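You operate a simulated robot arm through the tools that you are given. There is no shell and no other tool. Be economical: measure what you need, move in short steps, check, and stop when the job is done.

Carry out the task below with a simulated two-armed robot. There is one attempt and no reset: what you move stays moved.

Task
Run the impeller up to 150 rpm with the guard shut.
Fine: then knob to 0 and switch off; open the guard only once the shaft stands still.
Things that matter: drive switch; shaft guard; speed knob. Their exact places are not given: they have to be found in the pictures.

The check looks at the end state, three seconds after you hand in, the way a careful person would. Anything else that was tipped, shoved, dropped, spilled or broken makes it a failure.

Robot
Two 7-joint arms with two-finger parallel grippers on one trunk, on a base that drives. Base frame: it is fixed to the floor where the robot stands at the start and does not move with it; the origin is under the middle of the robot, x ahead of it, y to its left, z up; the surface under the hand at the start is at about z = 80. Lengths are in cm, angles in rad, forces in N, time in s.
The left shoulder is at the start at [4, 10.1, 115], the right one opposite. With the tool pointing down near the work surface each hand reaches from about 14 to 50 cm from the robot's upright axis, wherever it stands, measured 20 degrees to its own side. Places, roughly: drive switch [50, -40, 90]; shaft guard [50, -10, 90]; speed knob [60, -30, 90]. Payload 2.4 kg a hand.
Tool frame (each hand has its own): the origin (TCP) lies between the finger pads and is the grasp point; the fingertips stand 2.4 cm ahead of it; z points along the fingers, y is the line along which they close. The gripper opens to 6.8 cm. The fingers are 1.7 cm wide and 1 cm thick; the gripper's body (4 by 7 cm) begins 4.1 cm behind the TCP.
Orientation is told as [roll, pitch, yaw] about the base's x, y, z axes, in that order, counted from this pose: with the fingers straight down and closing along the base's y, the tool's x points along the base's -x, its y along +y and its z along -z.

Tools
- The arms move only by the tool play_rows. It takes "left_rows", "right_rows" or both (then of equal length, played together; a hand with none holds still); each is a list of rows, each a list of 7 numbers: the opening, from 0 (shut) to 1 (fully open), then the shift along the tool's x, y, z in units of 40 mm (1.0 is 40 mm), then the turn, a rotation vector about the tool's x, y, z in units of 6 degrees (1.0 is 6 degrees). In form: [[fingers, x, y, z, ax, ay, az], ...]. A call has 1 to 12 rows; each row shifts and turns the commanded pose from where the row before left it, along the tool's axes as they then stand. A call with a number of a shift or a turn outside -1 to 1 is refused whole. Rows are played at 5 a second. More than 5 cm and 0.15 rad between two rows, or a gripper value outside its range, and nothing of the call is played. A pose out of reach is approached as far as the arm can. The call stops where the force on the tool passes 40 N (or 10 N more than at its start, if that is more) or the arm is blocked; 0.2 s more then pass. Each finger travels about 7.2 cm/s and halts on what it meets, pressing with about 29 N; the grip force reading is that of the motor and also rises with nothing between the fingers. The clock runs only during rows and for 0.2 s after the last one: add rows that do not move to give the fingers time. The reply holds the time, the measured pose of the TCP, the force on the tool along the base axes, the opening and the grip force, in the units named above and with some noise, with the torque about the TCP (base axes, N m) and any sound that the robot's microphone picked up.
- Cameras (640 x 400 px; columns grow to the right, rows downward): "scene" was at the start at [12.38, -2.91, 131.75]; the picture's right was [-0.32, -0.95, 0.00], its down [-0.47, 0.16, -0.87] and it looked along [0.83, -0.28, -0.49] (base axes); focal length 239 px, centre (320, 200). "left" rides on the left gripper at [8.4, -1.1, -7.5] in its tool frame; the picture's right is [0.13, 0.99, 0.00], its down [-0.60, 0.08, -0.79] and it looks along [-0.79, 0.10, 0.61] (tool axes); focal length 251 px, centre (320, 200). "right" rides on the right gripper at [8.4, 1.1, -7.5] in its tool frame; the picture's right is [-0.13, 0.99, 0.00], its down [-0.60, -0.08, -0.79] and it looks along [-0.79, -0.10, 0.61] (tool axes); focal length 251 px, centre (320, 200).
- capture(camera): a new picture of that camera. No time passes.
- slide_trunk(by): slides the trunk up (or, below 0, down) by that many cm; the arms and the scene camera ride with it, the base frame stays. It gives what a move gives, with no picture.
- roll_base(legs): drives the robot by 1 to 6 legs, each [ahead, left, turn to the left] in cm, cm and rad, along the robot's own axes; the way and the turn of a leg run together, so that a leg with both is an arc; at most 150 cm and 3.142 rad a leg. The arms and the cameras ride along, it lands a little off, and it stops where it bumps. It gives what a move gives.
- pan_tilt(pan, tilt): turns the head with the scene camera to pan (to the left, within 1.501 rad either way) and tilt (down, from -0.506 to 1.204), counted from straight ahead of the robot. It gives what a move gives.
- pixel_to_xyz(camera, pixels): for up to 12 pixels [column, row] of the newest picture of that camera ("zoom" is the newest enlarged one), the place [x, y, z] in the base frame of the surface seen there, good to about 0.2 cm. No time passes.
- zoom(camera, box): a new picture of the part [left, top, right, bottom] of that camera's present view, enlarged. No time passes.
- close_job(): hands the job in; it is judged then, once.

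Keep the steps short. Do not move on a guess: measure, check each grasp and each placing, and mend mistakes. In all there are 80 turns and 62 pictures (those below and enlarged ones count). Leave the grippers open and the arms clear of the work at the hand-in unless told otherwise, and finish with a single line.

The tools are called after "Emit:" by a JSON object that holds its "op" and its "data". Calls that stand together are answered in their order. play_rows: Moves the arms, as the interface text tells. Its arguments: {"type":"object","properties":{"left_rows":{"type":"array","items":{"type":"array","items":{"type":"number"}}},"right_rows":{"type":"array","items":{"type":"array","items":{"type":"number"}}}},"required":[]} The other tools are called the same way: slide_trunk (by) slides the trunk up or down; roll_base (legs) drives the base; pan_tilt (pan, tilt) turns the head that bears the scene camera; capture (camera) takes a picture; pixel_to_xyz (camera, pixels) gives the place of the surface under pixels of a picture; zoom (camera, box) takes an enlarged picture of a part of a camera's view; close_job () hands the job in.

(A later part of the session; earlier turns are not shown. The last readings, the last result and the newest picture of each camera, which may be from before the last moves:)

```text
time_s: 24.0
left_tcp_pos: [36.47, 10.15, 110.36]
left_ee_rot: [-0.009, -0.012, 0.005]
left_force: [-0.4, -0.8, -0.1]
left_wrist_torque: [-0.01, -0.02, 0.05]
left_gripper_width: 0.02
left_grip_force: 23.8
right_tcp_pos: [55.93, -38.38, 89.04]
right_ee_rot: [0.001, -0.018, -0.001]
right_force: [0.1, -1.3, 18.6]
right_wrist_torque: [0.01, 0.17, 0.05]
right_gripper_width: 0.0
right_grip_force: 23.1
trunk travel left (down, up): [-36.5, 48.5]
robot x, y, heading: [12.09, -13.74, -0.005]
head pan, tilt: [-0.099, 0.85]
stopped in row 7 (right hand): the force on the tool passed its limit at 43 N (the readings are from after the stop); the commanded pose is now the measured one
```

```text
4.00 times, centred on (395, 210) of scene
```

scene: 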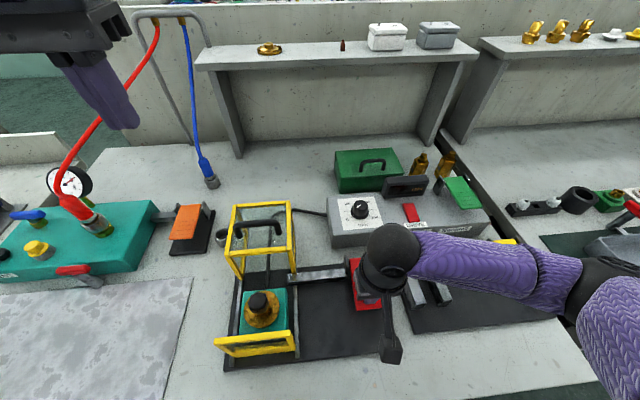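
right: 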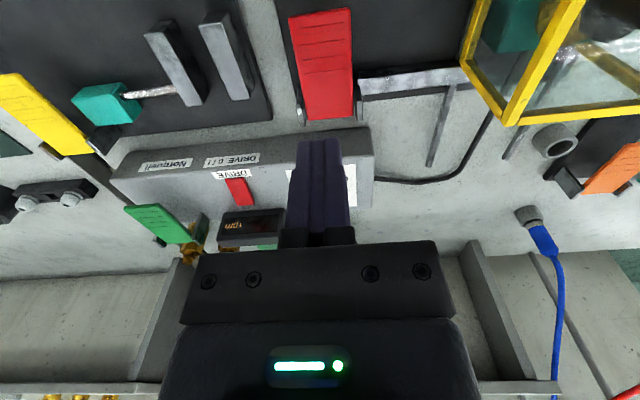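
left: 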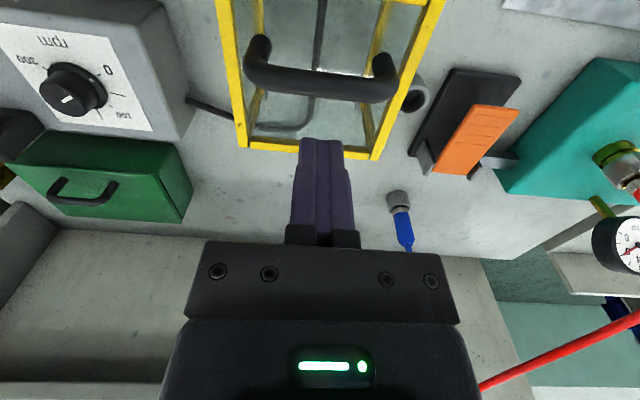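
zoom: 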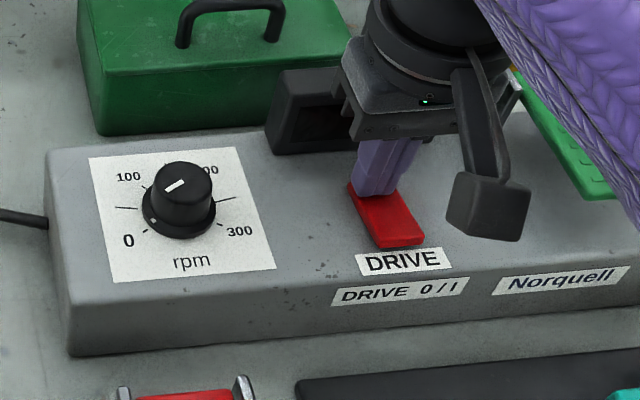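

The rocker has flipped: its near end is now up. I'll lift off and read the display, and measure the knob cap edges.

Emit:
{"op": "play_rows", "data": {"right_rows": [[0, 0, 0, -0.5, 0, 0, 0], [0, 0, 0, -1, 0, 0, 0], [0.6, 0, 0, -1, 0, 0, -1], [0.6, 0, 0, 0, 0, 0, -1], [0.6, 0, 0, 0, 0, 0, -1]]}}

Emit:
{"op": "zoom", "data": {"camera": "scene", "box": [320, 160, 470, 260]}}

Emit:
{"op": "pixel_to_xyz", "data": {"camera": "scene", "pixels": [[355.5, 205], [358, 205], [361, 205], [364, 204], [366, 204], [361, 202], [361, 207], [361, 209], [360, 212]]}}

```text
time_s: 25.1
left_tcp_pos: [36.66, 10.11, 110.21]
left_ee_rot: [-0.007, -0.011, 0.005]
left_force: [0.5, -0.2, -0.5]
left_wrist_torque: [0.03, -0.01, 0.0]
left_gripper_width: 0.02
left_grip_force: 23.6
right_tcp_pos: [56.08, -38.4, 98.93]
right_ee_rot: [0.001, -0.019, 0.201]
right_force: [1.2, 1.8, -1.3]
right_wrist_torque: [-0.06, -0.06, -0.16]
right_gripper_width: 4.07
right_grip_force: 0.2
trunk travel left (down, up): [-36.5, 48.5]
robot x, y, heading: [11.66, -14.34, 0.001]
head pan, tilt: [-0.099, 0.85]
stopped in row 5 (right hand): the force on the tool passed its limit at 66 N (the readings are from after the stop); the commanded pose is now the measured one
```

```text
4.00 times, centred on (395, 210) of scene
```

zoom: 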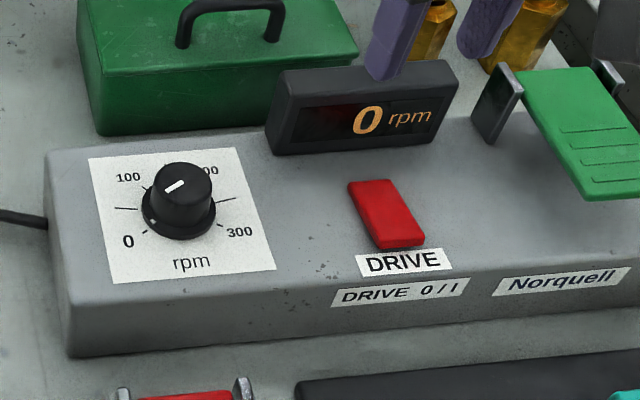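

```text
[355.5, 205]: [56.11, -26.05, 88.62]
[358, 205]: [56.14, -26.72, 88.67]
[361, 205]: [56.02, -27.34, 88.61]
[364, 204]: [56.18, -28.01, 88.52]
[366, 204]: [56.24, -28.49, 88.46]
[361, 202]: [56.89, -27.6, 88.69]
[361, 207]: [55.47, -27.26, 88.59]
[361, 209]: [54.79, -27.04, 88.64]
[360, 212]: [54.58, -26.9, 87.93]
```

The display lights up with "0 rpm", so the drive is on with the knob at 0. The knob centre is about (55.9,-27.25), top z 88.6. The right wrist doesn't like turning outward, but turning inward is the direction I need (clockwise from above). I'll straighten it and move above the knob.

Emit:
{"op": "play_rows", "data": {"right_rows": [[0.6, 0, 0, 0, 0, 0, 1], [0.6, 0, 0, 0, 0, 0, 0.92], [0.6, 0, 0.95, 0, 0, 0, 0], [0.6, 0, 0.95, 0, 0, 0, 0], [0.6, 0, 0.9, 0, 0, 0, 0], [0.6, 0, 0, 0, 0, 0, 0]]}}

Emit:
{"op": "capture", "data": {"camera": "scene"}}

```text
time_s: 26.5
left_tcp_pos: [36.57, 10.06, 110.37]
left_ee_rot: [-0.007, -0.012, 0.006]
left_force: [0.3, 0.1, 0.0]
left_wrist_torque: [0.01, 0.02, 0.02]
left_gripper_width: 0.0
left_grip_force: 23.7
right_tcp_pos: [55.96, -27.26, 98.88]
right_ee_rot: [0.003, -0.02, -0.001]
right_force: [0.7, -0.1, 0.3]
right_wrist_torque: [0.01, 0.02, -0.02]
right_gripper_width: 4.08
right_grip_force: 0.0
trunk travel left (down, up): [-36.5, 48.5]
robot x, y, heading: [12.02, -14.01, -0.001]
head pan, tilt: [-0.099, 0.85]
```

```text
25 pictures are left
```

scene: 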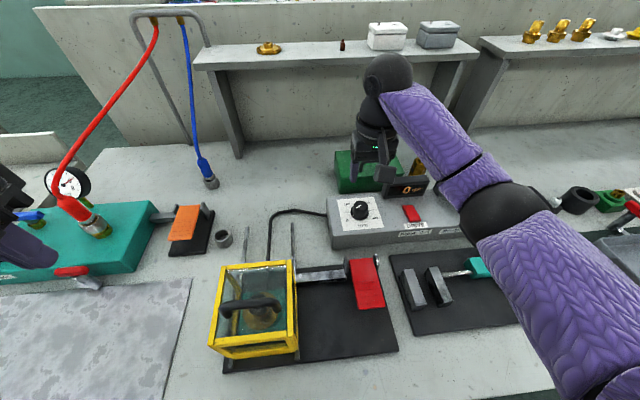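

Hand is centred over the knob, and the guard is still shut. I'll go down 9.5 cm so the pads straddle the cap.

Emit:
{"op": "play_rows", "data": {"right_rows": [[0.6, 0, 0, 0.9, 0, 0, 0], [0.6, 0, 0, 0.9, 0, 0, 0], [0.6, 0, 0, 0.4, 0, 0, 0], [0.6, 0, 0, 0.17, 0, 0, 0]]}}

Emit:
{"op": "zoom", "data": {"camera": "scene", "box": [320, 160, 470, 260]}}

```text
time_s: 27.5
left_tcp_pos: [36.53, 9.98, 110.31]
left_ee_rot: [-0.005, -0.01, 0.005]
left_force: [0.9, 0.6, 0.0]
left_wrist_torque: [0.01, 0.01, -0.03]
left_gripper_width: 0.03
left_grip_force: 23.5
right_tcp_pos: [56.07, -27.16, 89.55]
right_ee_rot: [0.005, -0.02, 0.002]
right_force: [-0.2, 0.0, 0.4]
right_wrist_torque: [0.02, 0.01, -0.03]
right_gripper_width: 4.07
right_grip_force: 0.1
trunk travel left (down, up): [-36.5, 48.5]
robot x, y, heading: [11.95, -13.92, -0.001]
head pan, tilt: [-0.099, 0.85]
```

```text
4.00 times, centred on (395, 210) of scene
```

zoom: 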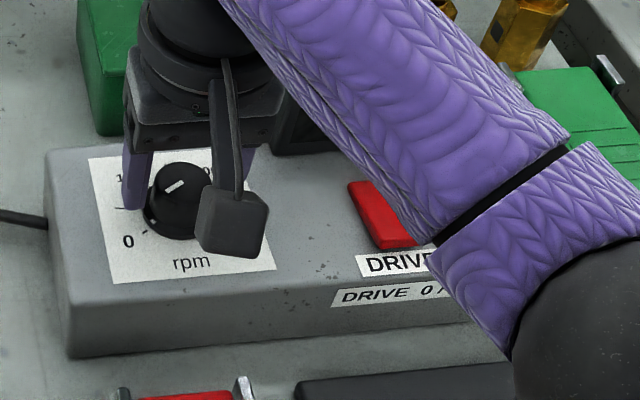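

The fingers straddle the cap. I'll close, wait, then turn clockwise 60°.

Emit:
{"op": "play_rows", "data": {"right_rows": [[0.2, 0, 0, 0, 0, 0, 0], [0.2, 0, 0, 0, 0, 0, 0], [0.2, 0, 0, 0, 0, 0, 0]]}}

Emit:
{"op": "play_rows", "data": {"right_rows": [[0.2, 0, 0, 0, 0, 0, 1], [0.2, 0, 0, 0, 0, 0, 1], [0.2, 0, 0, 0, 0, 0, 1], [0.2, 0, 0, 0, 0, 0, 1], [0.2, 0, 0, 0, 0, 0, 1], [0.2, 0, 0, 0, 0, 0, 1], [0.2, 0, 0, 0, 0, 0, 1], [0.2, 0, 0, 0, 0, 0, 1], [0.2, 0, 0, 0, 0, 0, 1], [0.2, 0, 0, 0, 0, 0, 1]]}}

Emit:
{"op": "zoom", "data": {"camera": "scene", "box": [320, 160, 470, 260]}}

```text
time_s: 28.3
left_tcp_pos: [36.54, 10.0, 110.23]
left_ee_rot: [-0.007, -0.01, 0.005]
left_force: [0.3, -0.3, -0.4]
left_wrist_torque: [-0.03, 0.01, -0.05]
left_gripper_width: 0.02
left_grip_force: 23.6
right_tcp_pos: [56.1, -27.2, 89.53]
right_ee_rot: [0.003, -0.018, 0.0]
right_force: [0.0, -7.2, -0.2]
right_wrist_torque: [-0.38, -0.09, 0.01]
right_gripper_width: 3.31
right_grip_force: 45.6
trunk travel left (down, up): [-36.5, 48.5]
robot x, y, heading: [12.03, -14.21, -0.008]
head pan, tilt: [-0.099, 0.85]
```

```text
time_s: 30.5
left_tcp_pos: [36.47, 9.85, 110.25]
left_ee_rot: [-0.004, -0.011, 0.004]
left_force: [-0.5, -0.5, -0.4]
left_wrist_torque: [0.03, -0.01, 0.02]
left_gripper_width: 0.0
left_grip_force: 24.1
right_tcp_pos: [56.16, -27.26, 89.57]
right_ee_rot: [0.02, -0.005, -1.049]
right_force: [-7.9, -16.9, -1.4]
right_wrist_torque: [-1.22, -0.2, 0.0]
right_gripper_width: 3.3
right_grip_force: 45.3
trunk travel left (down, up): [-36.5, 48.5]
robot x, y, heading: [11.91, -14.22, -0.002]
head pan, tilt: [-0.099, 0.85]
```

```text
4.00 times, centred on (395, 210) of scene
```

zoom: 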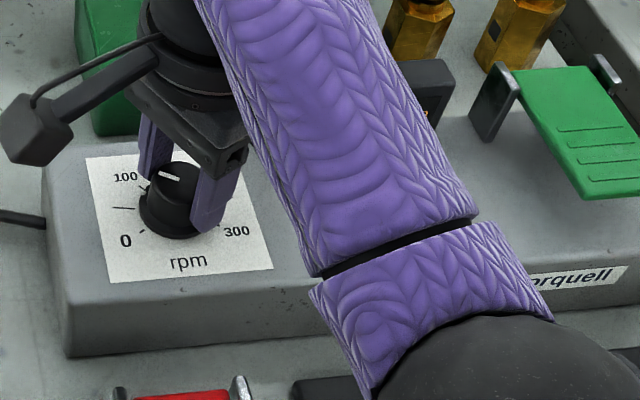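

The knob has turned 60° with no slip. The side force (-17 N in y) shows I'm slightly off centre. I'll open, shift about 2 mm in -y, grip again and turn another 42°.

Emit:
{"op": "play_rows", "data": {"right_rows": [[0.6, 0, 0, 0, 0, 0, 0], [0.6, -0.037, -0.036, 0, 0, 0, 0], [0.2, 0, 0, 0, 0, 0, 0], [0.2, 0, 0, 0, 0, 0, 0], [0.2, 0, 0, 0, 0, 0, 1], [0.2, 0, 0, 0, 0, 0, 1], [0.2, 0, 0, 0, 0, 0, 1], [0.2, 0, 0, 0, 0, 0, 1], [0.2, 0, 0, 0, 0, 0, 1], [0.2, 0, 0, 0, 0, 0, 1], [0.2, 0, 0, 0, 0, 0, 1]]}}

```text
time_s: 32.9
left_tcp_pos: [36.55, 10.06, 110.3]
left_ee_rot: [-0.009, -0.012, 0.005]
left_force: [-0.9, 0.2, -0.2]
left_wrist_torque: [0.01, -0.01, 0.01]
left_gripper_width: 0.0
left_grip_force: 23.4
right_tcp_pos: [56.08, -27.27, 89.47]
right_ee_rot: [0.016, 0.007, -1.781]
right_force: [-5.8, 6.5, -7.9]
right_wrist_torque: [-0.67, 0.4, 0.02]
right_gripper_width: 3.25
right_grip_force: 45.5
trunk travel left (down, up): [-36.5, 48.5]
robot x, y, heading: [12.2, -14.0, -0.001]
head pan, tilt: [-0.099, 0.85]
```

Now at 102° total, with small forces. I'll turn 30° more and try to see the display.

Emit:
{"op": "play_rows", "data": {"right_rows": [[0.2, 0, 0, 0, 0, 0, 1], [0.2, 0, 0, 0, 0, 0, 1], [0.2, 0, 0, 0, 0, 0, 1], [0.2, 0, 0, 0, 0, 0, 1], [0.2, 0, 0, 0, 0, 0, 1], [0.2, 0, 0, 0, 0, 0, 0], [0.2, 0, 0, 0, 0, 0, 0]]}}

Emit:
{"op": "zoom", "data": {"camera": "scene", "box": [310, 160, 460, 260]}}

```text
time_s: 34.5
left_tcp_pos: [36.69, 10.2, 110.12]
left_ee_rot: [-0.008, -0.011, 0.004]
left_force: [0.4, 0.1, -0.1]
left_wrist_torque: [0.02, 0.02, 0.01]
left_gripper_width: 0.0
left_grip_force: 23.5
right_tcp_pos: [56.1, -27.2, 89.49]
right_ee_rot: [0.012, 0.012, -2.303]
right_force: [-9.2, 6.7, -6.6]
right_wrist_torque: [-0.33, 0.87, 0.02]
right_gripper_width: 3.26
right_grip_force: 45.0
trunk travel left (down, up): [-36.5, 48.5]
robot x, y, heading: [11.96, -14.29, -0.004]
head pan, tilt: [-0.099, 0.85]
```

```text
4.00 times, centred on (385, 210) of scene
```

zoom: 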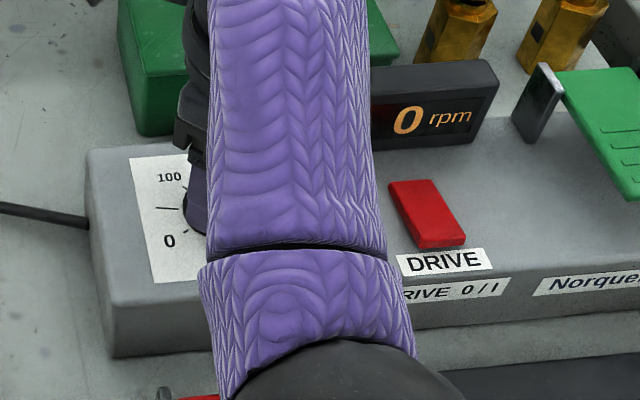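

The display still shows 0 rpm. I'll check the guard and bolt closely before doing more.

Emit:
{"op": "zoom", "data": {"camera": "scene", "box": [200, 240, 400, 380]}}

Emit:
{"op": "play_rows", "data": {"right_rows": [[0.6, 0, 0, 0, 0, 0, 0], [0.6, 0, 0, 0, 0, 0, 0], [0.6, 0, 0, -0.5, 0, 0, 0], [0.6, 0, 0, -1, 0, 0, 0], [0.6, 0, 0, -1, 0, 0, 0], [0.6, 1, 0, -0.5, 0, 0, 0], [0.6, 1, 0, 0, 0, 0, 0]]}}

Emit:
{"op": "capture", "data": {"camera": "scene"}}

```text
2.86 times, centred on (300, 310) of scene
```

zoom: 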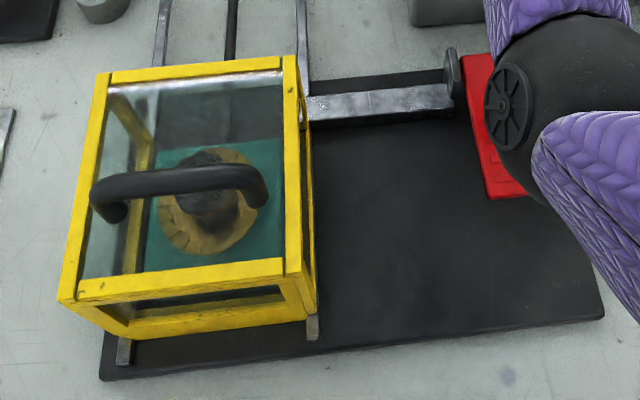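

```text
time_s: 36.1
left_tcp_pos: [36.56, 9.93, 110.12]
left_ee_rot: [-0.01, -0.012, 0.005]
left_force: [0.8, 0.8, 0.8]
left_wrist_torque: [-0.02, -0.01, -0.02]
left_gripper_width: 0.0
left_grip_force: 23.0
right_tcp_pos: [61.72, -22.6, 101.23]
right_ee_rot: [0.011, 0.017, -2.305]
right_force: [0.0, -0.7, -0.2]
right_wrist_torque: [0.02, 0.0, -0.01]
right_gripper_width: 4.09
right_grip_force: 0.0
right hand out of reach, approached as far as the arm can: row 5, 7
trunk travel left (down, up): [-36.5, 48.5]
robot x, y, heading: [12.32, -14.06, -0.002]
head pan, tilt: [-0.099, 0.85]
```

```text
20 pictures are left
```

scene: 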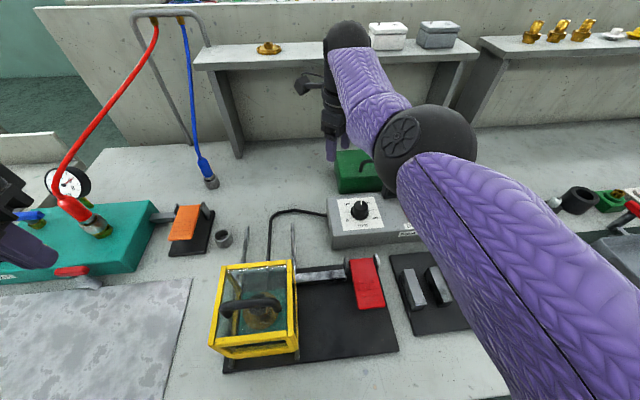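

Emit:
{"op": "zoom", "data": {"camera": "scene", "box": [320, 170, 420, 240]}}

```text
5.71 times, centred on (370, 205) of scene
```

zoom: 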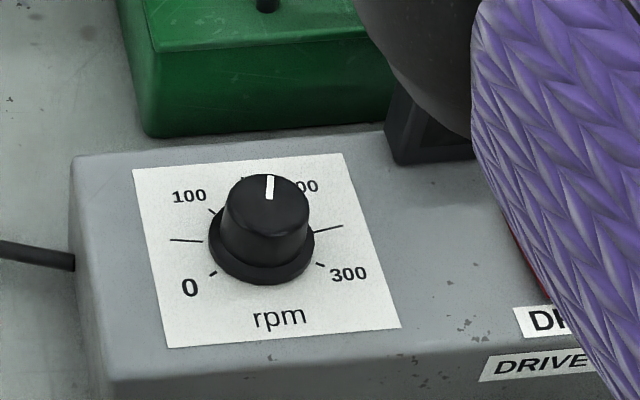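

The knob points straight to 150. I'll fold the right arm back to see the display.

Emit:
{"op": "play_rows", "data": {"right_rows": [[0.6, -0.67, -0.74, 0, 0, 0, 0], [0.6, -0.67, -0.74, 0, 0, 0, 0], [0.6, -0.2, 0.6, -0.4, 0, 0, 0], [0.6, -0.2, 0.6, -0.4, 0, 0, 0], [0.6, -0.67, 0.2, 0, 0, 0, 0], [0.6, -0.67, 0.2, 0, 0, 0, 0]]}}

Emit:
{"op": "capture", "data": {"camera": "scene"}}

```text
time_s: 37.5
left_tcp_pos: [36.52, 10.0, 110.28]
left_ee_rot: [-0.007, -0.01, 0.006]
left_force: [0.8, 0.8, -0.7]
left_wrist_torque: [0.02, -0.04, 0.0]
left_gripper_width: 0.0
left_grip_force: 23.5
right_tcp_pos: [58.52, -32.25, 102.79]
right_ee_rot: [0.011, 0.015, -2.303]
right_force: [-0.3, 0.9, -0.1]
right_wrist_torque: [0.0, 0.01, 0.05]
right_gripper_width: 4.09
right_grip_force: 0.0
right hand out of reach, approached as far as the arm can: row 1, 2
trunk travel left (down, up): [-36.5, 48.5]
robot x, y, heading: [11.98, -13.93, -0.004]
head pan, tilt: [-0.099, 0.85]
```

```text
18 pictures are left
```

scene: 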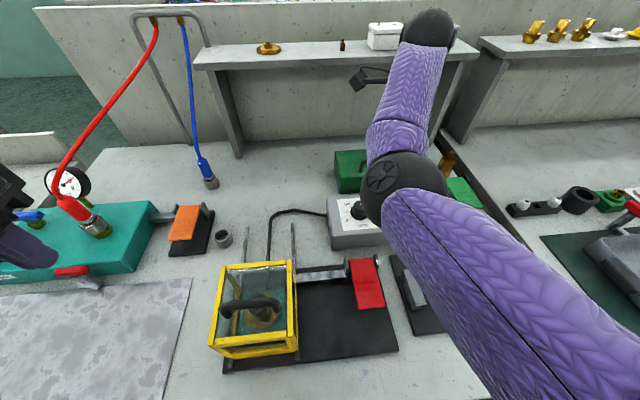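

The arm still hides the display. I'll turn the wrist back upright and then draw the hand toward the robot.

Emit:
{"op": "play_rows", "data": {"right_rows": [[0.6, 0, 0, 0, 0, 0, -1], [0.6, 0, 0, 0, 0, 0, -1], [0.6, 0, 0, 0, 0, 0, -1], [0.6, 0, 0, 0, 0, 0, -1], [0.6, 0, 0, 0, 0, 0, -1], [0.6, 0, 0, 0, 0, 0, -1], [0.6, 0, 0, 0, 0, 0, -1], [0.6, 0, 0, 0, 0, 0, -1], [0.6, 0, 0, 0, 0, 0, -1], [0.6, 0, 0, 0, 0, 0, -1], [0.6, 0, 0, 0, 0, 0, -1], [0.6, 0, 0, 0, 0, 0, -1]]}}

Emit:
{"op": "play_rows", "data": {"right_rows": [[0.6, 0.5, 0, 0, 0, 0, -1], [0.6, 0.6, 0, 0, 0, 0, -1], [0.6, 0.7, 0, 0, 0, 0, -1], [0.6, 0.8, 0, 0, 0, 0, -1], [0.6, 1, 0, 0, 0, 0, -1], [0.6, 1, 0, 0, 0, 0, -1], [0.6, 1, 0, 0, 0, 0, -1], [0.6, 0.8, -0.5, 0, 0, 0, -1], [0.6, 0.5, -0.8, 0, 0, 0, -1], [0.6, 0, -0.9, 0, 0, 0, 0]]}}

Emit:
{"op": "capture", "data": {"camera": "scene"}}

```text
time_s: 40.1
left_tcp_pos: [36.57, 10.09, 110.36]
left_ee_rot: [-0.007, -0.011, 0.005]
left_force: [-0.2, 0.1, 0.0]
left_wrist_torque: [-0.02, 0.01, -0.05]
left_gripper_width: 0.0
left_grip_force: 23.2
right_tcp_pos: [58.47, -32.29, 102.7]
right_ee_rot: [0.018, -0.007, -1.045]
right_force: [0.8, -0.2, 0.0]
right_wrist_torque: [0.01, 0.0, 0.02]
right_gripper_width: 4.06
right_grip_force: 0.0
trunk travel left (down, up): [-36.5, 48.5]
robot x, y, heading: [12.21, -13.94, -0.005]
head pan, tilt: [-0.099, 0.85]
```

```text
time_s: 42.1
left_tcp_pos: [36.52, 10.17, 110.24]
left_ee_rot: [-0.007, -0.011, 0.005]
left_force: [-0.5, 0.5, -0.3]
left_wrist_torque: [-0.01, 0.01, 0.0]
left_gripper_width: 0.0
left_grip_force: 23.5
right_tcp_pos: [56.96, -23.43, 95.22]
right_ee_rot: [0.008, -0.043, -0.155]
right_force: [10.4, -1.2, -8.5]
right_wrist_torque: [-0.06, -0.05, -0.07]
right_gripper_width: 4.08
right_grip_force: 0.0
right hand out of reach, approached as far as the arm can: row 2, 3, 4, 5, 6, 7, 8, 9
trunk travel left (down, up): [-36.5, 48.5]
robot x, y, heading: [12.26, -13.84, -0.007]
head pan, tilt: [-0.099, 0.85]
stopped in row 9 (right hand): the force on the tool passed its limit at 171 N (the readings are from after the stop); the commanded pose is now the measured one
```

```text
17 pictures are left
```

scene: 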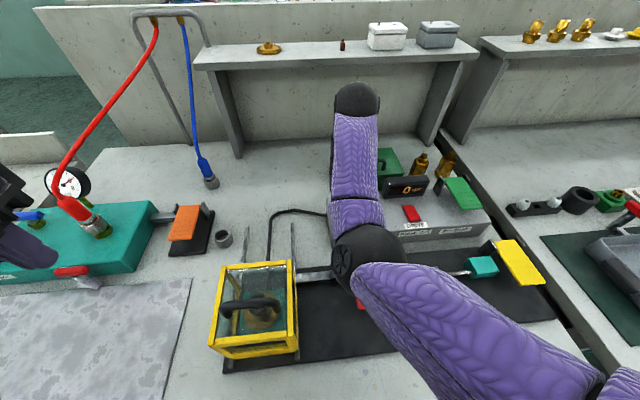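

The arm took a poor elbow-low posture and bumped into something. I'll measure how close the forearm and elbow are before moving on.

Emit:
{"op": "pixel_to_xyz", "data": {"camera": "scene", "pixels": [[365, 245], [375, 270], [360, 215], [355, 180], [355, 130], [355, 95], [405, 188], [412, 213], [425, 335], [340, 255]]}}

Emit:
{"op": "zoom", "data": {"camera": "scene", "box": [290, 140, 450, 320]}}

```text
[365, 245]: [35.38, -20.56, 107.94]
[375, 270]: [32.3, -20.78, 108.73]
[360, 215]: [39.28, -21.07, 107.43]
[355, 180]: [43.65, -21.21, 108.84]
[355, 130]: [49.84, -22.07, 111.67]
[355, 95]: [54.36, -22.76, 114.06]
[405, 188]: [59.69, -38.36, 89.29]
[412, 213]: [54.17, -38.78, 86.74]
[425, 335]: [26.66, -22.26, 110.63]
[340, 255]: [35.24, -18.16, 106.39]
```

```text
2.22 times, centred on (370, 230) of scene
```

zoom: 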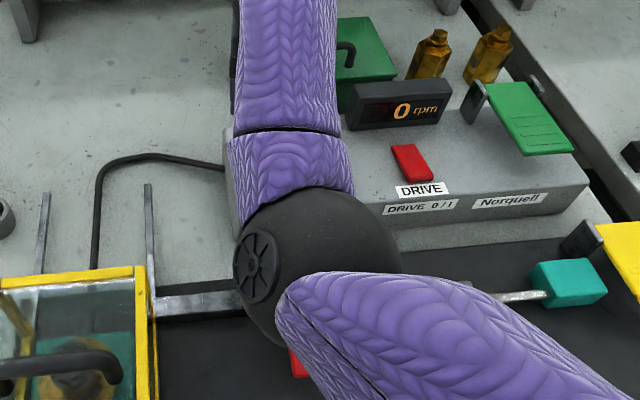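

The elbow is well clear at z≈106, and the rocker and display are in place. The display still reads "0 rpm" with the knob at 150, so some interlock isn't met. I'll inspect the guard from the left camera.

Emit:
{"op": "zoom", "data": {"camera": "left", "box": [30, 0, 290, 165]}}

```text
2.42 times, centred on (160, 82) of left
```

zoom: 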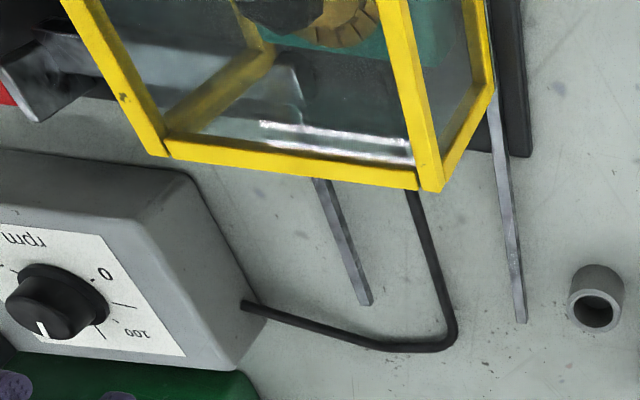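

The guard is fully over the impeller, with the bolt just behind it. One remaining control sits on the drive box itself: the green spring flap, which could be a hold-to-run enable. I'll measure it and lift the right arm into a clean posture.

Emit:
{"op": "pixel_to_xyz", "data": {"camera": "scene", "pixels": [[450, 183], [460, 182], [458, 190], [465, 198], [470, 206], [478, 206], [446, 186], [470, 212], [480, 230]]}}

Emit:
{"op": "play_rows", "data": {"right_rows": [[0, 0, 0, -0.5, 0, 0, 0], [0, 0, 0, -1, 0, 0, 0], [0, 0, 0, -1, 0, 0, 0], [0, 0.2, -0.9, 0, 0, 0, 0], [0, 0.2, -0.9, 0, 0, 0, 0], [0, 0.2, -0.9, 0, 0, 0, 0], [0, 0.2, -0.9, 0, 0, 0, 0], [0, 0.2, -0.9, 0, 0, 0, 0], [0, 0, -0.9, 0, 0, 0, 0]]}}

Emit:
{"op": "capture", "data": {"camera": "scene"}}

```text
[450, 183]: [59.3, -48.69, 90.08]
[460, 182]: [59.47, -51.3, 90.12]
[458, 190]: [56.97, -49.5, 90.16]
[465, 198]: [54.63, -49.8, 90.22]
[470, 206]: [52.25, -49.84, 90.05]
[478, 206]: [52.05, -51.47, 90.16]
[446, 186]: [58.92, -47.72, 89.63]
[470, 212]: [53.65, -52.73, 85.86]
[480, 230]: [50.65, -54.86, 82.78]
```

```text
time_s: 42.4
left_tcp_pos: [36.54, 10.12, 110.24]
left_ee_rot: [-0.007, -0.011, 0.004]
left_force: [-1.3, -0.1, -0.2]
left_wrist_torque: [-0.01, -0.01, 0.0]
left_gripper_width: 0.0
left_grip_force: 23.5
right_tcp_pos: [57.25, -23.61, 95.8]
right_ee_rot: [0.011, -0.055, -0.158]
right_force: [11.4, -1.0, -9.7]
right_wrist_torque: [-0.17, -0.2, -0.17]
right_gripper_width: 0.02
right_grip_force: 0.1
right hand out of reach, approached as far as the arm can: row 1
trunk travel left (down, up): [-36.5, 48.5]
robot x, y, heading: [12.12, -14.09, -0.003]
head pan, tilt: [-0.099, 0.85]
stopped in row 1 (right hand): the force on the tool passed its limit at 70 N (the readings are from after the stop); the commanded pose is now the measured one
```

```text
14 pictures are left
```

scene: 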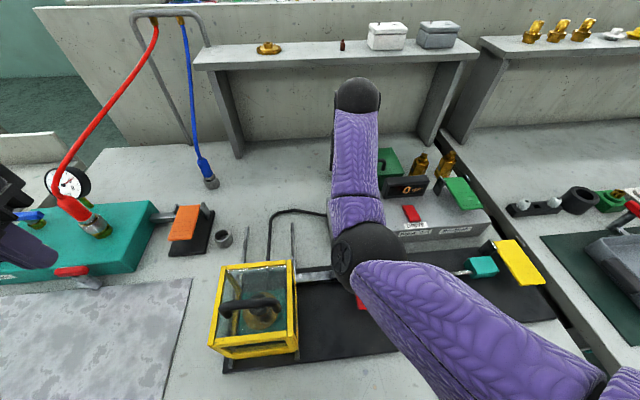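

The wrist is against its own joint limit (nothing on the bench is touched). I'll turn it back inward, which gave free motion before, while easing up.

Emit:
{"op": "play_rows", "data": {"right_rows": [[0, 0, 0, 0, 0, 0, 1], [0, 0, 0, 0, 0, 0, 1], [0, 0, 0, 0, 0, 0, 1], [0, 0, 0, 0, 0, 0, 1], [0, 0, 0, 0, 0, 0, 1], [0, 0, 0, -0.5, 0, 0, 1], [0, 0, 0, -0.5, 0, 0, 1], [0, 0, 0, -0.5, 0, 0, 1]]}}

```text
time_s: 44.2
left_tcp_pos: [36.54, 10.16, 110.4]
left_ee_rot: [-0.007, -0.01, 0.006]
left_force: [0.1, -0.5, 0.5]
left_wrist_torque: [0.0, -0.01, -0.02]
left_gripper_width: 0.01
left_grip_force: 23.5
right_tcp_pos: [58.84, -23.68, 101.05]
right_ee_rot: [0.045, -0.028, -0.996]
right_force: [0.0, 1.0, 1.1]
right_wrist_torque: [0.02, -0.02, 0.04]
right_gripper_width: 0.02
right_grip_force: 23.4
right hand out of reach, approached as far as the arm can: row 6, 7, 8
trunk travel left (down, up): [-36.5, 48.5]
robot x, y, heading: [11.65, -14.31, 0.0]
head pan, tilt: [-0.099, 0.85]
```

Free again, no force. Now I'll draw the hand straight back toward the robot (base -x) in this orientation.

Emit:
{"op": "play_rows", "data": {"right_rows": [[0, 0.27, -0.42, 0, 0, 0, 0], [0, 0.5, -0.78, 0, 0, 0, 0], [0, 0.5, -0.78, 0, 0, 0, 0], [0, 0.5, -0.78, 0, 0, 0, 0], [0, 0.5, -0.78, -0.3, 0, 0, 0], [0, 0, 0, -1, 0, 0, 0]]}}

```text
time_s: 45.6
left_tcp_pos: [36.56, 10.04, 110.33]
left_ee_rot: [-0.009, -0.012, 0.007]
left_force: [0.1, 0.1, 0.0]
left_wrist_torque: [-0.03, 0.0, 0.0]
left_gripper_width: 0.0
left_grip_force: 23.6
right_tcp_pos: [56.97, -26.04, 96.92]
right_ee_rot: [0.048, -0.029, -0.994]
right_force: [0.3, 0.9, 0.5]
right_wrist_torque: [-0.01, 0.0, 0.01]
right_gripper_width: 0.0
right_grip_force: 23.6
right hand out of reach, approached as far as the arm can: row 1, 2, 3, 4, 5, 6
trunk travel left (down, up): [-36.5, 48.5]
robot x, y, heading: [11.83, -13.76, -0.004]
head pan, tilt: [-0.099, 0.85]
```

Inward positions are what the arm can't take. I'll move it outward (base -y) instead, with a slight lift.

Emit:
{"op": "play_rows", "data": {"right_rows": [[0, 0, 0, -0.7, 0, 0, 0], [0, -0.84, -0.54, -0.2, 0, 0, 0], [0, -0.84, -0.54, -0.2, 0, 0, 0], [0, -0.84, -0.54, 0, 0, 0, 0]]}}

```text
time_s: 46.6
left_tcp_pos: [36.6, 10.13, 110.2]
left_ee_rot: [-0.008, -0.012, 0.004]
left_force: [0.0, 0.5, 0.0]
left_wrist_torque: [-0.03, 0.02, 0.01]
left_gripper_width: 0.0
left_grip_force: 23.2
right_tcp_pos: [57.9, -38.56, 100.9]
right_ee_rot: [0.046, -0.028, -0.996]
right_force: [0.0, -0.5, -0.4]
right_wrist_torque: [-0.03, 0.0, 0.0]
right_gripper_width: 0.0
right_grip_force: 23.0
right hand out of reach, approached as far as the arm can: row 1
trunk travel left (down, up): [-36.5, 48.5]
robot x, y, heading: [11.74, -13.85, -0.005]
head pan, tilt: [-0.099, 0.85]
```

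Good, it's free at (57.9,-38.6). Next, above the front part of the green flap (53,-50), staying at z 100.

Emit:
{"op": "play_rows", "data": {"right_rows": [[0, -0.57, -0.86, 0, 0, 0, 0], [0, -0.57, -0.86, 0, 0, 0, 0], [0, -0.57, -0.86, 0, 0, 0, 0], [0, 0, 0, 0, 0, 0, 0]]}}

Emit:
{"op": "capture", "data": {"camera": "scene"}}

```text
time_s: 47.4
left_tcp_pos: [36.67, 10.17, 110.42]
left_ee_rot: [-0.007, -0.011, 0.006]
left_force: [-0.1, 0.5, 0.6]
left_wrist_torque: [0.01, 0.02, -0.02]
left_gripper_width: 0.0
left_grip_force: 23.4
right_tcp_pos: [53.19, -49.58, 100.74]
right_ee_rot: [0.047, -0.037, -1.008]
right_force: [7.1, -4.3, -7.3]
right_wrist_torque: [-0.31, 0.09, -0.31]
right_gripper_width: 0.0
right_grip_force: 23.6
trunk travel left (down, up): [-36.5, 48.5]
robot x, y, heading: [11.73, -13.87, -0.008]
head pan, tilt: [-0.099, 0.85]
stopped in row 4 (right hand): the force on the tool passed its limit at 55 N (the readings are from after the stop); the commanded pose is now the measured one
```

```text
13 pictures are left
```

scene: 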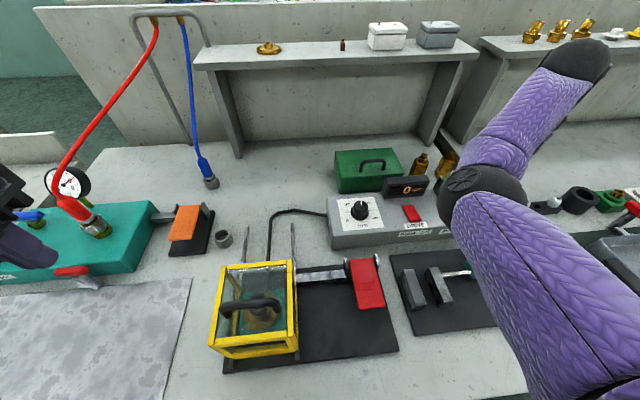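

The hand is above the green flap. I'll ease the wrist inward 12°, go down to the flap and press in small steps.

Emit:
{"op": "play_rows", "data": {"right_rows": [[0, 0, 0, 0, 0, 0, 1], [0, 0, 0, 0, 0, 0, 1], [0, 0, 0, 0.9, 0, 0, 0], [0, 0, 0, 0.9, 0, 0, 0], [0, 0, 0, 0.3, 0, 0, 0], [0, 0, 0, 0.15, 0, 0, 0], [0, 0, 0, 0.15, 0, 0, 0], [0, 0, 0, 0.1, 0, 0, 0], [0, 0, 0, 0, 0, 0, 0]]}}

Emit:
{"op": "zoom", "data": {"camera": "scene", "box": [330, 150, 530, 275]}}

```text
time_s: 49.4
left_tcp_pos: [36.49, 10.16, 110.27]
left_ee_rot: [-0.006, -0.011, 0.005]
left_force: [-0.6, 0.8, -0.1]
left_wrist_torque: [0.0, 0.01, -0.02]
left_gripper_width: 0.0
left_grip_force: 24.2
right_tcp_pos: [53.92, -49.79, 90.8]
right_ee_rot: [0.054, -0.026, -1.215]
right_force: [3.8, -3.2, 9.4]
right_wrist_torque: [-0.14, -0.23, -0.06]
right_gripper_width: 0.0
right_grip_force: 23.5
trunk travel left (down, up): [-36.5, 48.5]
robot x, y, heading: [12.33, -14.02, -0.001]
head pan, tilt: [-0.099, 0.85]
```

```text
3.20 times, centred on (430, 212) of scene
```

zoom: 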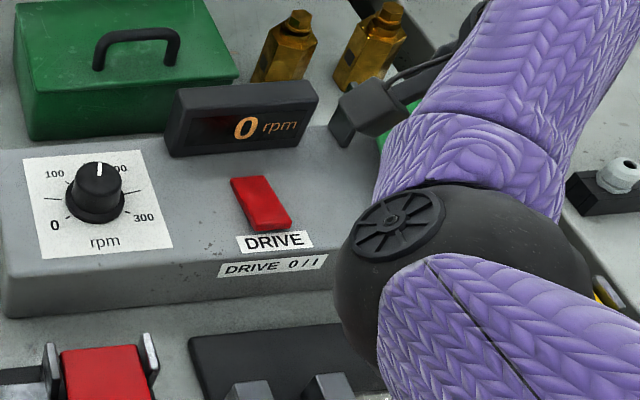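

The flap is down about 1.7 cm and still 0 rpm. I'll press on to the bottom, hold a second, and look.

Emit:
{"op": "play_rows", "data": {"right_rows": [[0, 0, 0, 0.1, 0, 0, 0], [0, 0, 0, 0.1, 0, 0, 0], [0, 0, 0, 0.06, 0, 0, 0], [0, 0, 0, 0, 0, 0, 0], [0, 0, 0, 0, 0, 0, 0], [0, 0, 0, 0, 0, 0, 0], [0, 0, 0, 0, 0, 0, 0], [0, 0, 0, 0, 0, 0, 0], [0, 0, 0, 0, 0, 0, 0]]}}

Emit:
{"op": "zoom", "data": {"camera": "scene", "box": [330, 150, 530, 275]}}

```text
time_s: 50.0
left_tcp_pos: [36.37, 10.33, 110.28]
left_ee_rot: [-0.009, -0.014, 0.004]
left_force: [0.2, -1.4, 0.5]
left_wrist_torque: [-0.02, 0.0, 0.01]
left_gripper_width: 0.0
left_grip_force: 24.3
right_tcp_pos: [53.71, -49.73, 90.58]
right_ee_rot: [0.062, -0.032, -1.22]
right_force: [-8.2, 5.5, 19.4]
right_wrist_torque: [0.02, -0.04, 0.03]
right_gripper_width: 0.0
right_grip_force: 23.5
trunk travel left (down, up): [-36.5, 48.5]
robot x, y, heading: [12.06, -14.35, -0.002]
head pan, tilt: [-0.099, 0.85]
stopped in row 2 (right hand): the force on the tool passed its limit at 45 N (the readings are from after the stop); the commanded pose is now the measured one
```

```text
3.20 times, centred on (430, 212) of scene
```

zoom: 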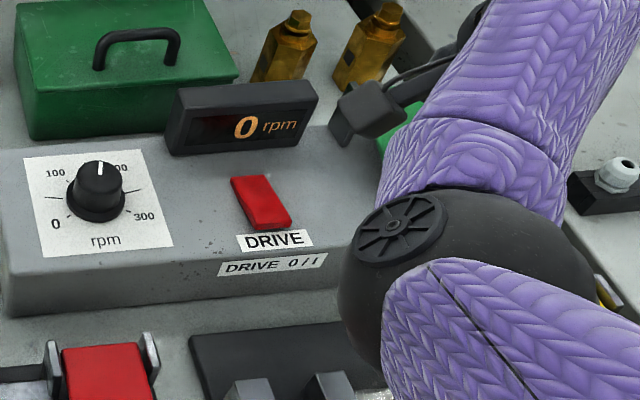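

The flap has bottomed only for a moment so far. I'll ease off slightly, hold it down two seconds, and look at the display again.

Emit:
{"op": "play_rows", "data": {"right_rows": [[0, 0, 0, -0.02, 0, 0, 0], [0, 0, 0, 0, 0, 0, 0], [0, 0, 0, 0, 0, 0, 0], [0, 0, 0, 0, 0, 0, 0], [0, 0, 0, 0, 0, 0, 0], [0, 0, 0, 0, 0, 0, 0], [0, 0, 0, 0, 0, 0, 0], [0, 0, 0, 0, 0, 0, 0], [0, 0, 0, 0, 0, 0, 0], [0, 0, 0, 0, 0, 0, 0]]}}

Emit:
{"op": "zoom", "data": {"camera": "scene", "box": [200, 150, 500, 370]}}

```text
time_s: 52.2
left_tcp_pos: [36.39, 10.18, 110.33]
left_ee_rot: [-0.01, -0.012, 0.006]
left_force: [0.5, -0.6, -0.2]
left_wrist_torque: [0.0, -0.05, -0.01]
left_gripper_width: 0.0
left_grip_force: 23.6
right_tcp_pos: [53.78, -49.67, 90.77]
right_ee_rot: [0.061, -0.031, -1.219]
right_force: [-6.0, -0.7, 22.5]
right_wrist_torque: [-0.04, -0.14, -0.06]
right_gripper_width: 0.0
right_grip_force: 24.2
trunk travel left (down, up): [-36.5, 48.5]
robot x, y, heading: [12.17, -13.65, -0.006]
head pan, tilt: [-0.099, 0.85]
```

```text
1.82 times, centred on (350, 260) of scene
```

zoom: 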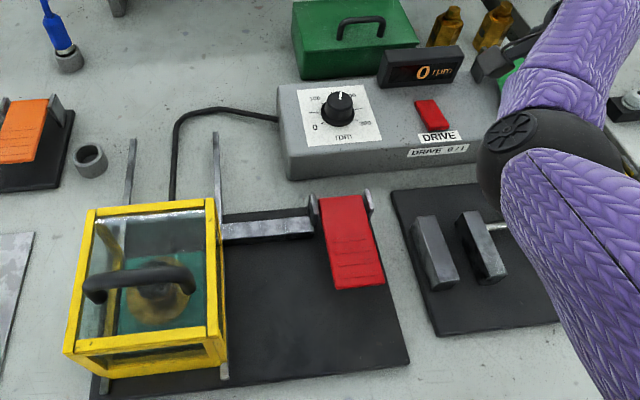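

Still 0 rpm, though the flap is down; possibly the drive wants the knob to start from zero while the flap is held. That needs both hands: left on the knob, right on the green flap. From y≈-38 both are in natural reach. I'll lift the right hand clear first.

Emit:
{"op": "play_rows", "data": {"right_rows": [[0, 0, 0, -0.3, 0, 0, 0], [0, 0, 0, -1, 0, 0, 0], [0, 0, 0, -1, 0, 0, 0], [0, 0, 0, -1, 0, 0, 0], [0, 0, 0, -0.7, 0, 0, 0]]}}

```text
time_s: 53.4
left_tcp_pos: [36.68, 10.16, 110.27]
left_ee_rot: [-0.007, -0.012, 0.005]
left_force: [0.3, 0.2, 0.0]
left_wrist_torque: [0.01, 0.04, 0.02]
left_gripper_width: 0.02
left_grip_force: 23.5
right_tcp_pos: [52.65, -49.91, 106.45]
right_ee_rot: [0.059, -0.03, -1.218]
right_force: [-0.5, 0.2, 0.1]
right_wrist_torque: [-0.04, 0.02, -0.02]
right_gripper_width: 0.0
right_grip_force: 23.7
trunk travel left (down, up): [-36.5, 48.5]
robot x, y, heading: [12.42, -14.04, -0.001]
head pan, tilt: [-0.099, 0.85]
```

Emit:
{"op": "roll_base", "data": {"legs": [[0, -7, 0], [0, -7, 0]]}}

Emit:
{"op": "play_rows", "data": {"right_rows": [[0, 0, 0, 0, 0, 0, -1], [0, 0, 0, 0, 0, 0, -1], [0, 0, 0, 0, 0, 0, -1], [0, 0, 0, 0, 0, 0, -1], [0, 0, 0, 0, 0, 0, -1]]}}

```text
time_s: 55.0
left_tcp_pos: [36.62, -4.09, 110.33]
left_ee_rot: [-0.007, -0.01, 0.005]
left_force: [0.8, -0.4, 0.2]
left_wrist_torque: [0.01, 0.02, -0.02]
left_gripper_width: 0.01
left_grip_force: 24.4
right_tcp_pos: [52.71, -63.87, 106.5]
right_ee_rot: [0.059, -0.03, -1.218]
right_force: [0.0, 0.2, -0.6]
right_wrist_torque: [0.07, 0.02, 0.01]
right_gripper_width: 0.03
right_grip_force: 23.5
trunk travel left (down, up): [-36.5, 48.5]
robot x, y, heading: [11.81, -28.11, -0.008]
head pan, tilt: [-0.099, 0.85]
```

```text
time_s: 55.5
left_tcp_pos: [36.49, -3.99, 110.36]
left_ee_rot: [-0.006, -0.01, 0.006]
left_force: [0.7, 0.3, 0.2]
left_wrist_torque: [0.01, -0.02, 0.02]
left_gripper_width: 0.0
left_grip_force: 23.6
right_tcp_pos: [52.97, -63.9, 106.36]
right_ee_rot: [0.058, -0.045, -1.095]
right_force: [2.7, -3.1, -3.4]
right_wrist_torque: [-0.14, 0.06, -0.16]
right_gripper_width: 0.0
right_grip_force: 23.8
trunk travel left (down, up): [-36.5, 48.5]
robot x, y, heading: [11.95, -28.5, -0.006]
head pan, tilt: [-0.099, 0.85]
stopped in row 2 (right hand): the force on the tool passed its limit at 83 N (the readings are from after the stop); the commanded pose is now the measured one
```

From here the left hand reaches the red lever easily, so I'll first test quickly whether holding the red lever lets the shaft run. I'll move the left hand above it and relax the right wrist.

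Emit:
{"op": "play_rows", "data": {"left_rows": [[0, 0, -1, 0, 0, 0, 0], [0, 0, -1, 0, 0, 0, 0], [0, 0, -1, 0, 0, 0, 0], [0, 0, -1, 0, 0, 0, 0], [0, -0.2, -1, 0, 0, 0, 0], [0, 0, -0.33, 0.3, 0, 0, 0], [0, 0, 0, 1, 0, 0, 0], [0, 0, 0, 1, 0, 0, 0], [0, 0, 0, 1, 0, 0, 0], [0, 0, 0, 1, 0, 0, 0], [0, 0, 0, 0.7, 0, 0, 0]], "right_rows": [[0, 0, 0, 0, 0, 0, 1], [0, 0, 0, 0, 0, 0, 1], [0, 0, 0, 0, 0, 0, 0], [0, 0, 0, 0, 0, 0, 0], [0, 0, 0, 0, 0, 0, 0], [0, 0, 0, 0, 0, 0, 0], [0, 0, 0, 0, 0, 0, 0], [0, 0, 0, 0, 0, 0, 0], [0, 0, 0, 0, 0, 0, 0], [0, 0, 0, 0, 0, 0, 0], [0, 0, 0, 0, 0, 0, 0]]}}

Emit:
{"op": "play_rows", "data": {"left_rows": [[0, 0, 0, 0.3, 0, 0, 0], [0, 0, 0, 0.15, 0, 0, 0], [0, 0, 0, 0.15, 0, 0, 0], [0, 0, 0, 0.1, 0, 0, 0], [0, 0, 0, 0, 0, 0, 0], [0, 0, 0, 0, 0, 0, 0], [0, 0, 0, 0, 0, 0, 0], [0, 0, 0, 0, 0, 0, 0], [0, 0, 0, 0, 0, 0, 0], [0, 0, 0, 0, 0, 0, 0], [0, 0, 0, 0, 0, 0, 0]]}}

```text
time_s: 57.9
left_tcp_pos: [37.77, -25.46, 90.47]
left_ee_rot: [-0.006, -0.01, 0.008]
left_force: [0.4, 0.0, 0.4]
left_wrist_torque: [0.0, -0.02, -0.01]
left_gripper_width: 0.0
left_grip_force: 23.5
right_tcp_pos: [52.95, -63.86, 106.51]
right_ee_rot: [0.066, -0.035, -1.301]
right_force: [-0.8, 0.7, 0.3]
right_wrist_torque: [0.02, -0.02, 0.0]
right_gripper_width: 0.0
right_grip_force: 23.8
trunk travel left (down, up): [-36.5, 48.5]
robot x, y, heading: [12.21, -28.21, -0.004]
head pan, tilt: [-0.099, 0.85]
```

```text
time_s: 60.3
left_tcp_pos: [37.66, -25.55, 87.68]
left_ee_rot: [-0.006, -0.011, 0.008]
left_force: [-1.1, 0.4, 2.9]
left_wrist_torque: [0.04, -0.03, 0.03]
left_gripper_width: 0.0
left_grip_force: 23.9
right_tcp_pos: [52.92, -63.82, 106.49]
right_ee_rot: [0.065, -0.034, -1.302]
right_force: [0.0, 0.5, -0.6]
right_wrist_torque: [0.0, 0.02, 0.0]
right_gripper_width: 0.0
right_grip_force: 23.8
trunk travel left (down, up): [-36.5, 48.5]
robot x, y, heading: [11.63, -27.89, -0.008]
head pan, tilt: [-0.099, 0.85]
```

Contact just begins (2.9 N). I'll press 1.7 cm more to the working depth and hold.

Emit:
{"op": "play_rows", "data": {"left_rows": [[0, 0, 0, 0.2, 0, 0, 0], [0, 0, 0, 0.2, 0, 0, 0], [0, 0, 0, 0.03, 0, 0, 0], [0, 0, 0, 0, 0, 0, 0], [0, 0, 0, 0, 0, 0, 0], [0, 0, 0, 0, 0, 0, 0], [0, 0, 0, 0, 0, 0, 0], [0, 0, 0, 0, 0, 0, 0], [0, 0, 0, 0, 0, 0, 0], [0, 0, 0, 0, 0, 0, 0]]}}

Emit:
{"op": "capture", "data": {"camera": "scene"}}

```text
time_s: 62.5
left_tcp_pos: [38.35, -25.46, 86.26]
left_ee_rot: [-0.007, -0.026, 0.009]
left_force: [-5.2, -0.4, 7.1]
left_wrist_torque: [0.05, 0.04, 0.01]
left_gripper_width: 0.01
left_grip_force: 23.7
right_tcp_pos: [52.96, -63.95, 106.45]
right_ee_rot: [0.065, -0.031, -1.302]
right_force: [0.2, 1.2, -0.5]
right_wrist_torque: [0.0, 0.02, 0.02]
right_gripper_width: 0.0
right_grip_force: 24.1
trunk travel left (down, up): [-36.5, 48.5]
robot x, y, heading: [11.83, -28.26, -0.006]
head pan, tilt: [-0.099, 0.85]
```

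```text
9 pictures are left
```

scene: 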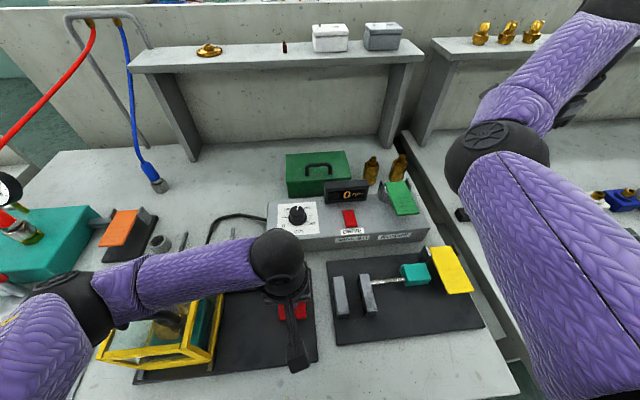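

Display (347,196) still shows 0, so the red lever is only the guard's. I'll release it and take the left hand above the knob.

Emit:
{"op": "play_rows", "data": {"left_rows": [[0, 0, 0, -0.3, 0, 0, 0], [0, 0, 0, -1, 0, 0, 0], [0, 0, 0, -1, 0, 0, 0], [0, 0, 0, -0.7, 0, 0, 0], [0.7, -1, -0.1, 0, 0, 0, 0], [0.7, -1, -0.1, 0, 0, 0, 0], [0.7, -1, -0.1, 0, 0, 0, 0], [0.7, -1, -0.1, 0, 0, 0, 0], [0.7, -0.4, -0.08, 0, 0, 0, 0], [0.7, 0, 0, 0, 0, 0, 0]]}}

```text
time_s: 64.7
left_tcp_pos: [55.26, -27.19, 98.23]
left_ee_rot: [-0.007, -0.01, 0.005]
left_force: [0.7, 0.0, -0.9]
left_wrist_torque: [-0.02, 0.02, 0.0]
left_gripper_width: 4.77
left_grip_force: 0.0
right_tcp_pos: [52.95, -63.88, 106.46]
right_ee_rot: [0.063, -0.032, -1.302]
right_force: [0.6, -0.1, 1.0]
right_wrist_torque: [0.03, -0.02, 0.0]
right_gripper_width: 0.0
right_grip_force: 23.6
trunk travel left (down, up): [-36.5, 48.5]
robot x, y, heading: [12.05, -27.92, 0.001]
head pan, tilt: [-0.099, 0.85]
```

Aligning by +0.75 cm in x, down 8.8 cm, then closing on the knob.

Emit:
{"op": "play_rows", "data": {"left_rows": [[0.7, -0.19, -0.04, 0, 0, 0, 0], [0.7, 0, 0, 0.9, 0, 0, 0], [0.7, 0, 0, 0.8, 0, 0, 0], [0.7, 0, 0, 0.5, 0, 0, 0], [0.2, 0, 0, 0, 0, 0, 0], [0.2, 0, 0, 0, 0, 0, 0], [0.2, 0, 0, 0, 0, 0, 0]]}}

```text
time_s: 66.3
left_tcp_pos: [56.05, -27.21, 89.43]
left_ee_rot: [-0.007, -0.011, 0.005]
left_force: [2.0, 10.7, 0.5]
left_wrist_torque: [0.38, -0.85, 0.0]
left_gripper_width: 3.29
left_grip_force: 44.8
right_tcp_pos: [53.0, -63.76, 106.61]
right_ee_rot: [0.064, -0.033, -1.302]
right_force: [0.0, 0.0, -0.3]
right_wrist_torque: [-0.01, -0.02, -0.02]
right_gripper_width: 0.0
right_grip_force: 23.5
trunk travel left (down, up): [-36.5, 48.5]
robot x, y, heading: [11.74, -28.17, -0.008]
head pan, tilt: [-0.099, 0.85]
```

Gripped (3.29 cm, as before). Turning counter-clockwise 72°, then about 63°.

Emit:
{"op": "play_rows", "data": {"left_rows": [[0.2, 0, 0, 0, 0, 0, -1], [0.2, 0, 0, 0, 0, 0, -1], [0.2, 0, 0, 0, 0, 0, -1], [0.2, 0, 0, 0, 0, 0, -1], [0.2, 0, 0, 0, 0, 0, -1], [0.2, 0, 0, 0, 0, 0, -1], [0.2, 0, 0, 0, 0, 0, -1], [0.2, 0, 0, 0, 0, 0, -1], [0.2, 0, 0, 0, 0, 0, -1], [0.2, 0, 0, 0, 0, 0, -1], [0.2, 0, 0, 0, 0, 0, -1], [0.2, 0, 0, 0, 0, 0, -1]]}}

Emit:
{"op": "play_rows", "data": {"left_rows": [[0.2, 0, 0, 0, 0, 0, -1], [0.2, 0, 0, 0, 0, 0, -1], [0.2, 0, 0, 0, 0, 0, -1], [0.2, 0, 0, 0, 0, 0, -1], [0.2, 0, 0, 0, 0, 0, -1], [0.2, 0, 0, 0, 0, 0, -1], [0.2, 0, 0, 0, 0, 0, -1], [0.2, 0, 0, 0, 0, 0, -1], [0.2, 0, 0, 0, 0, 0, -1], [0.2, 0, 0, 0, 0, 0, -1], [0.2, 0, 0, 0, 0, 0, -0.5]]}}

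Emit:
{"op": "zoom", "data": {"camera": "scene", "box": [250, 160, 450, 285]}}

```text
time_s: 68.9
left_tcp_pos: [56.05, -27.37, 89.43]
left_ee_rot: [-0.014, 0.005, 1.265]
left_force: [4.3, 8.3, 11.5]
left_wrist_torque: [0.8, -0.45, 0.0]
left_gripper_width: 3.29
left_grip_force: 45.3
right_tcp_pos: [52.94, -63.87, 106.47]
right_ee_rot: [0.065, -0.033, -1.301]
right_force: [0.0, -0.2, 0.3]
right_wrist_torque: [0.01, 0.01, 0.02]
right_gripper_width: 0.0
right_grip_force: 23.9
trunk travel left (down, up): [-36.5, 48.5]
robot x, y, heading: [11.84, -28.14, -0.003]
head pan, tilt: [-0.099, 0.85]
```

```text
time_s: 71.3
left_tcp_pos: [56.27, -27.24, 89.37]
left_ee_rot: [-0.003, 0.012, 2.364]
left_force: [23.3, 9.2, 29.5]
left_wrist_torque: [0.91, -0.14, 0.03]
left_gripper_width: 3.31
left_grip_force: 45.2
right_tcp_pos: [52.92, -63.79, 106.55]
right_ee_rot: [0.064, -0.032, -1.302]
right_force: [0.5, 0.8, 0.6]
right_wrist_torque: [0.0, -0.02, 0.02]
right_gripper_width: 0.02
right_grip_force: 23.5
trunk travel left (down, up): [-36.5, 48.5]
robot x, y, heading: [11.95, -28.24, -0.004]
head pan, tilt: [-0.099, 0.85]
```

```text
3.20 times, centred on (350, 222) of scene
```

zoom: 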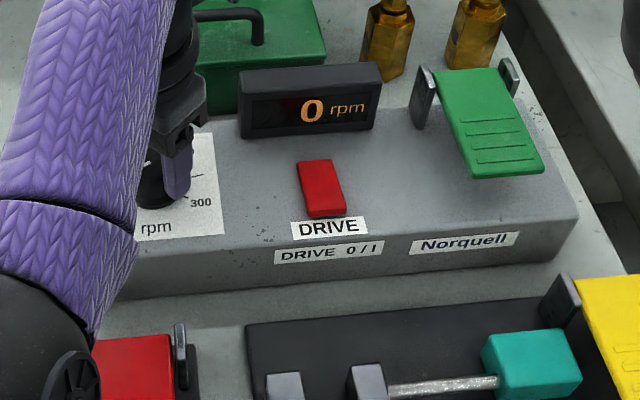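

The view is clear now: display 0, drive on, knob back at about 0. Keeping the left grip (relaxed once), I'll bring the right hand over the green flap and press it to the depth used before.

Emit:
{"op": "play_rows", "data": {"left_rows": [[0.7, 0, 0, 0, 0, 0, 0], [0.7, 0, 0, 0, 0, 0, 0], [0.2, 0, 0, 0, 0, 0, 0], [0.2, 0, 0, 0, 0, 0, 0], [0.2, 0, 0, 0, 0, 0, 0], [0.2, 0, 0, 0, 0, 0, 0], [0.2, 0, 0, 0, 0, 0, 0], [0.2, 0, 0, 0, 0, 0, 0], [0.2, 0, 0, 0, 0, 0, 0], [0.2, 0, 0, 0, 0, 0, 0], [0.2, 0, 0, 0, 0, 0, 0]], "right_rows": [[0, 0.825, 0.255, 0, 0, 0, 0], [0, 0.825, 0.255, 0, 0, 0, 0], [0, 0.825, 0.255, 0, 0, 0, 0], [0, 0.825, 0.255, 0, 0, 0, 0], [0, 0, 0, 1, 0, 0, 0], [0, 0, 0, 1, 0, 0, 0], [0, 0, 0, 1, 0, 0, 0], [0, 0, 0, 0.5, 0, 0, 0], [0, 0, 0, 0.2, 0, 0, 0], [0, 0, 0, 0.15, 0, 0, 0], [0, 0, 0, 0.05, 0, 0, 0]]}}

```text
time_s: 73.7
left_tcp_pos: [56.06, -27.28, 89.35]
left_ee_rot: [-0.004, 0.014, 2.364]
left_force: [9.2, 1.1, -3.2]
left_wrist_torque: [0.51, -0.17, -0.12]
left_gripper_width: 3.32
left_grip_force: 45.1
right_tcp_pos: [55.4, -50.9, 91.28]
right_ee_rot: [0.071, -0.039, -1.301]
right_force: [-6.8, 7.2, 13.9]
right_wrist_torque: [0.11, -0.01, 0.05]
right_gripper_width: 0.0
right_grip_force: 23.8
right hand out of reach, approached as far as the arm can: row 4
trunk travel left (down, up): [-36.5, 48.5]
robot x, y, heading: [12.19, -27.67, -0.002]
head pan, tilt: [-0.099, 0.85]
stopped in row 11 (right hand): the force on the tool passed its limit at 44 N (the readings are from after the stop); the commanded pose is now the measured one
```

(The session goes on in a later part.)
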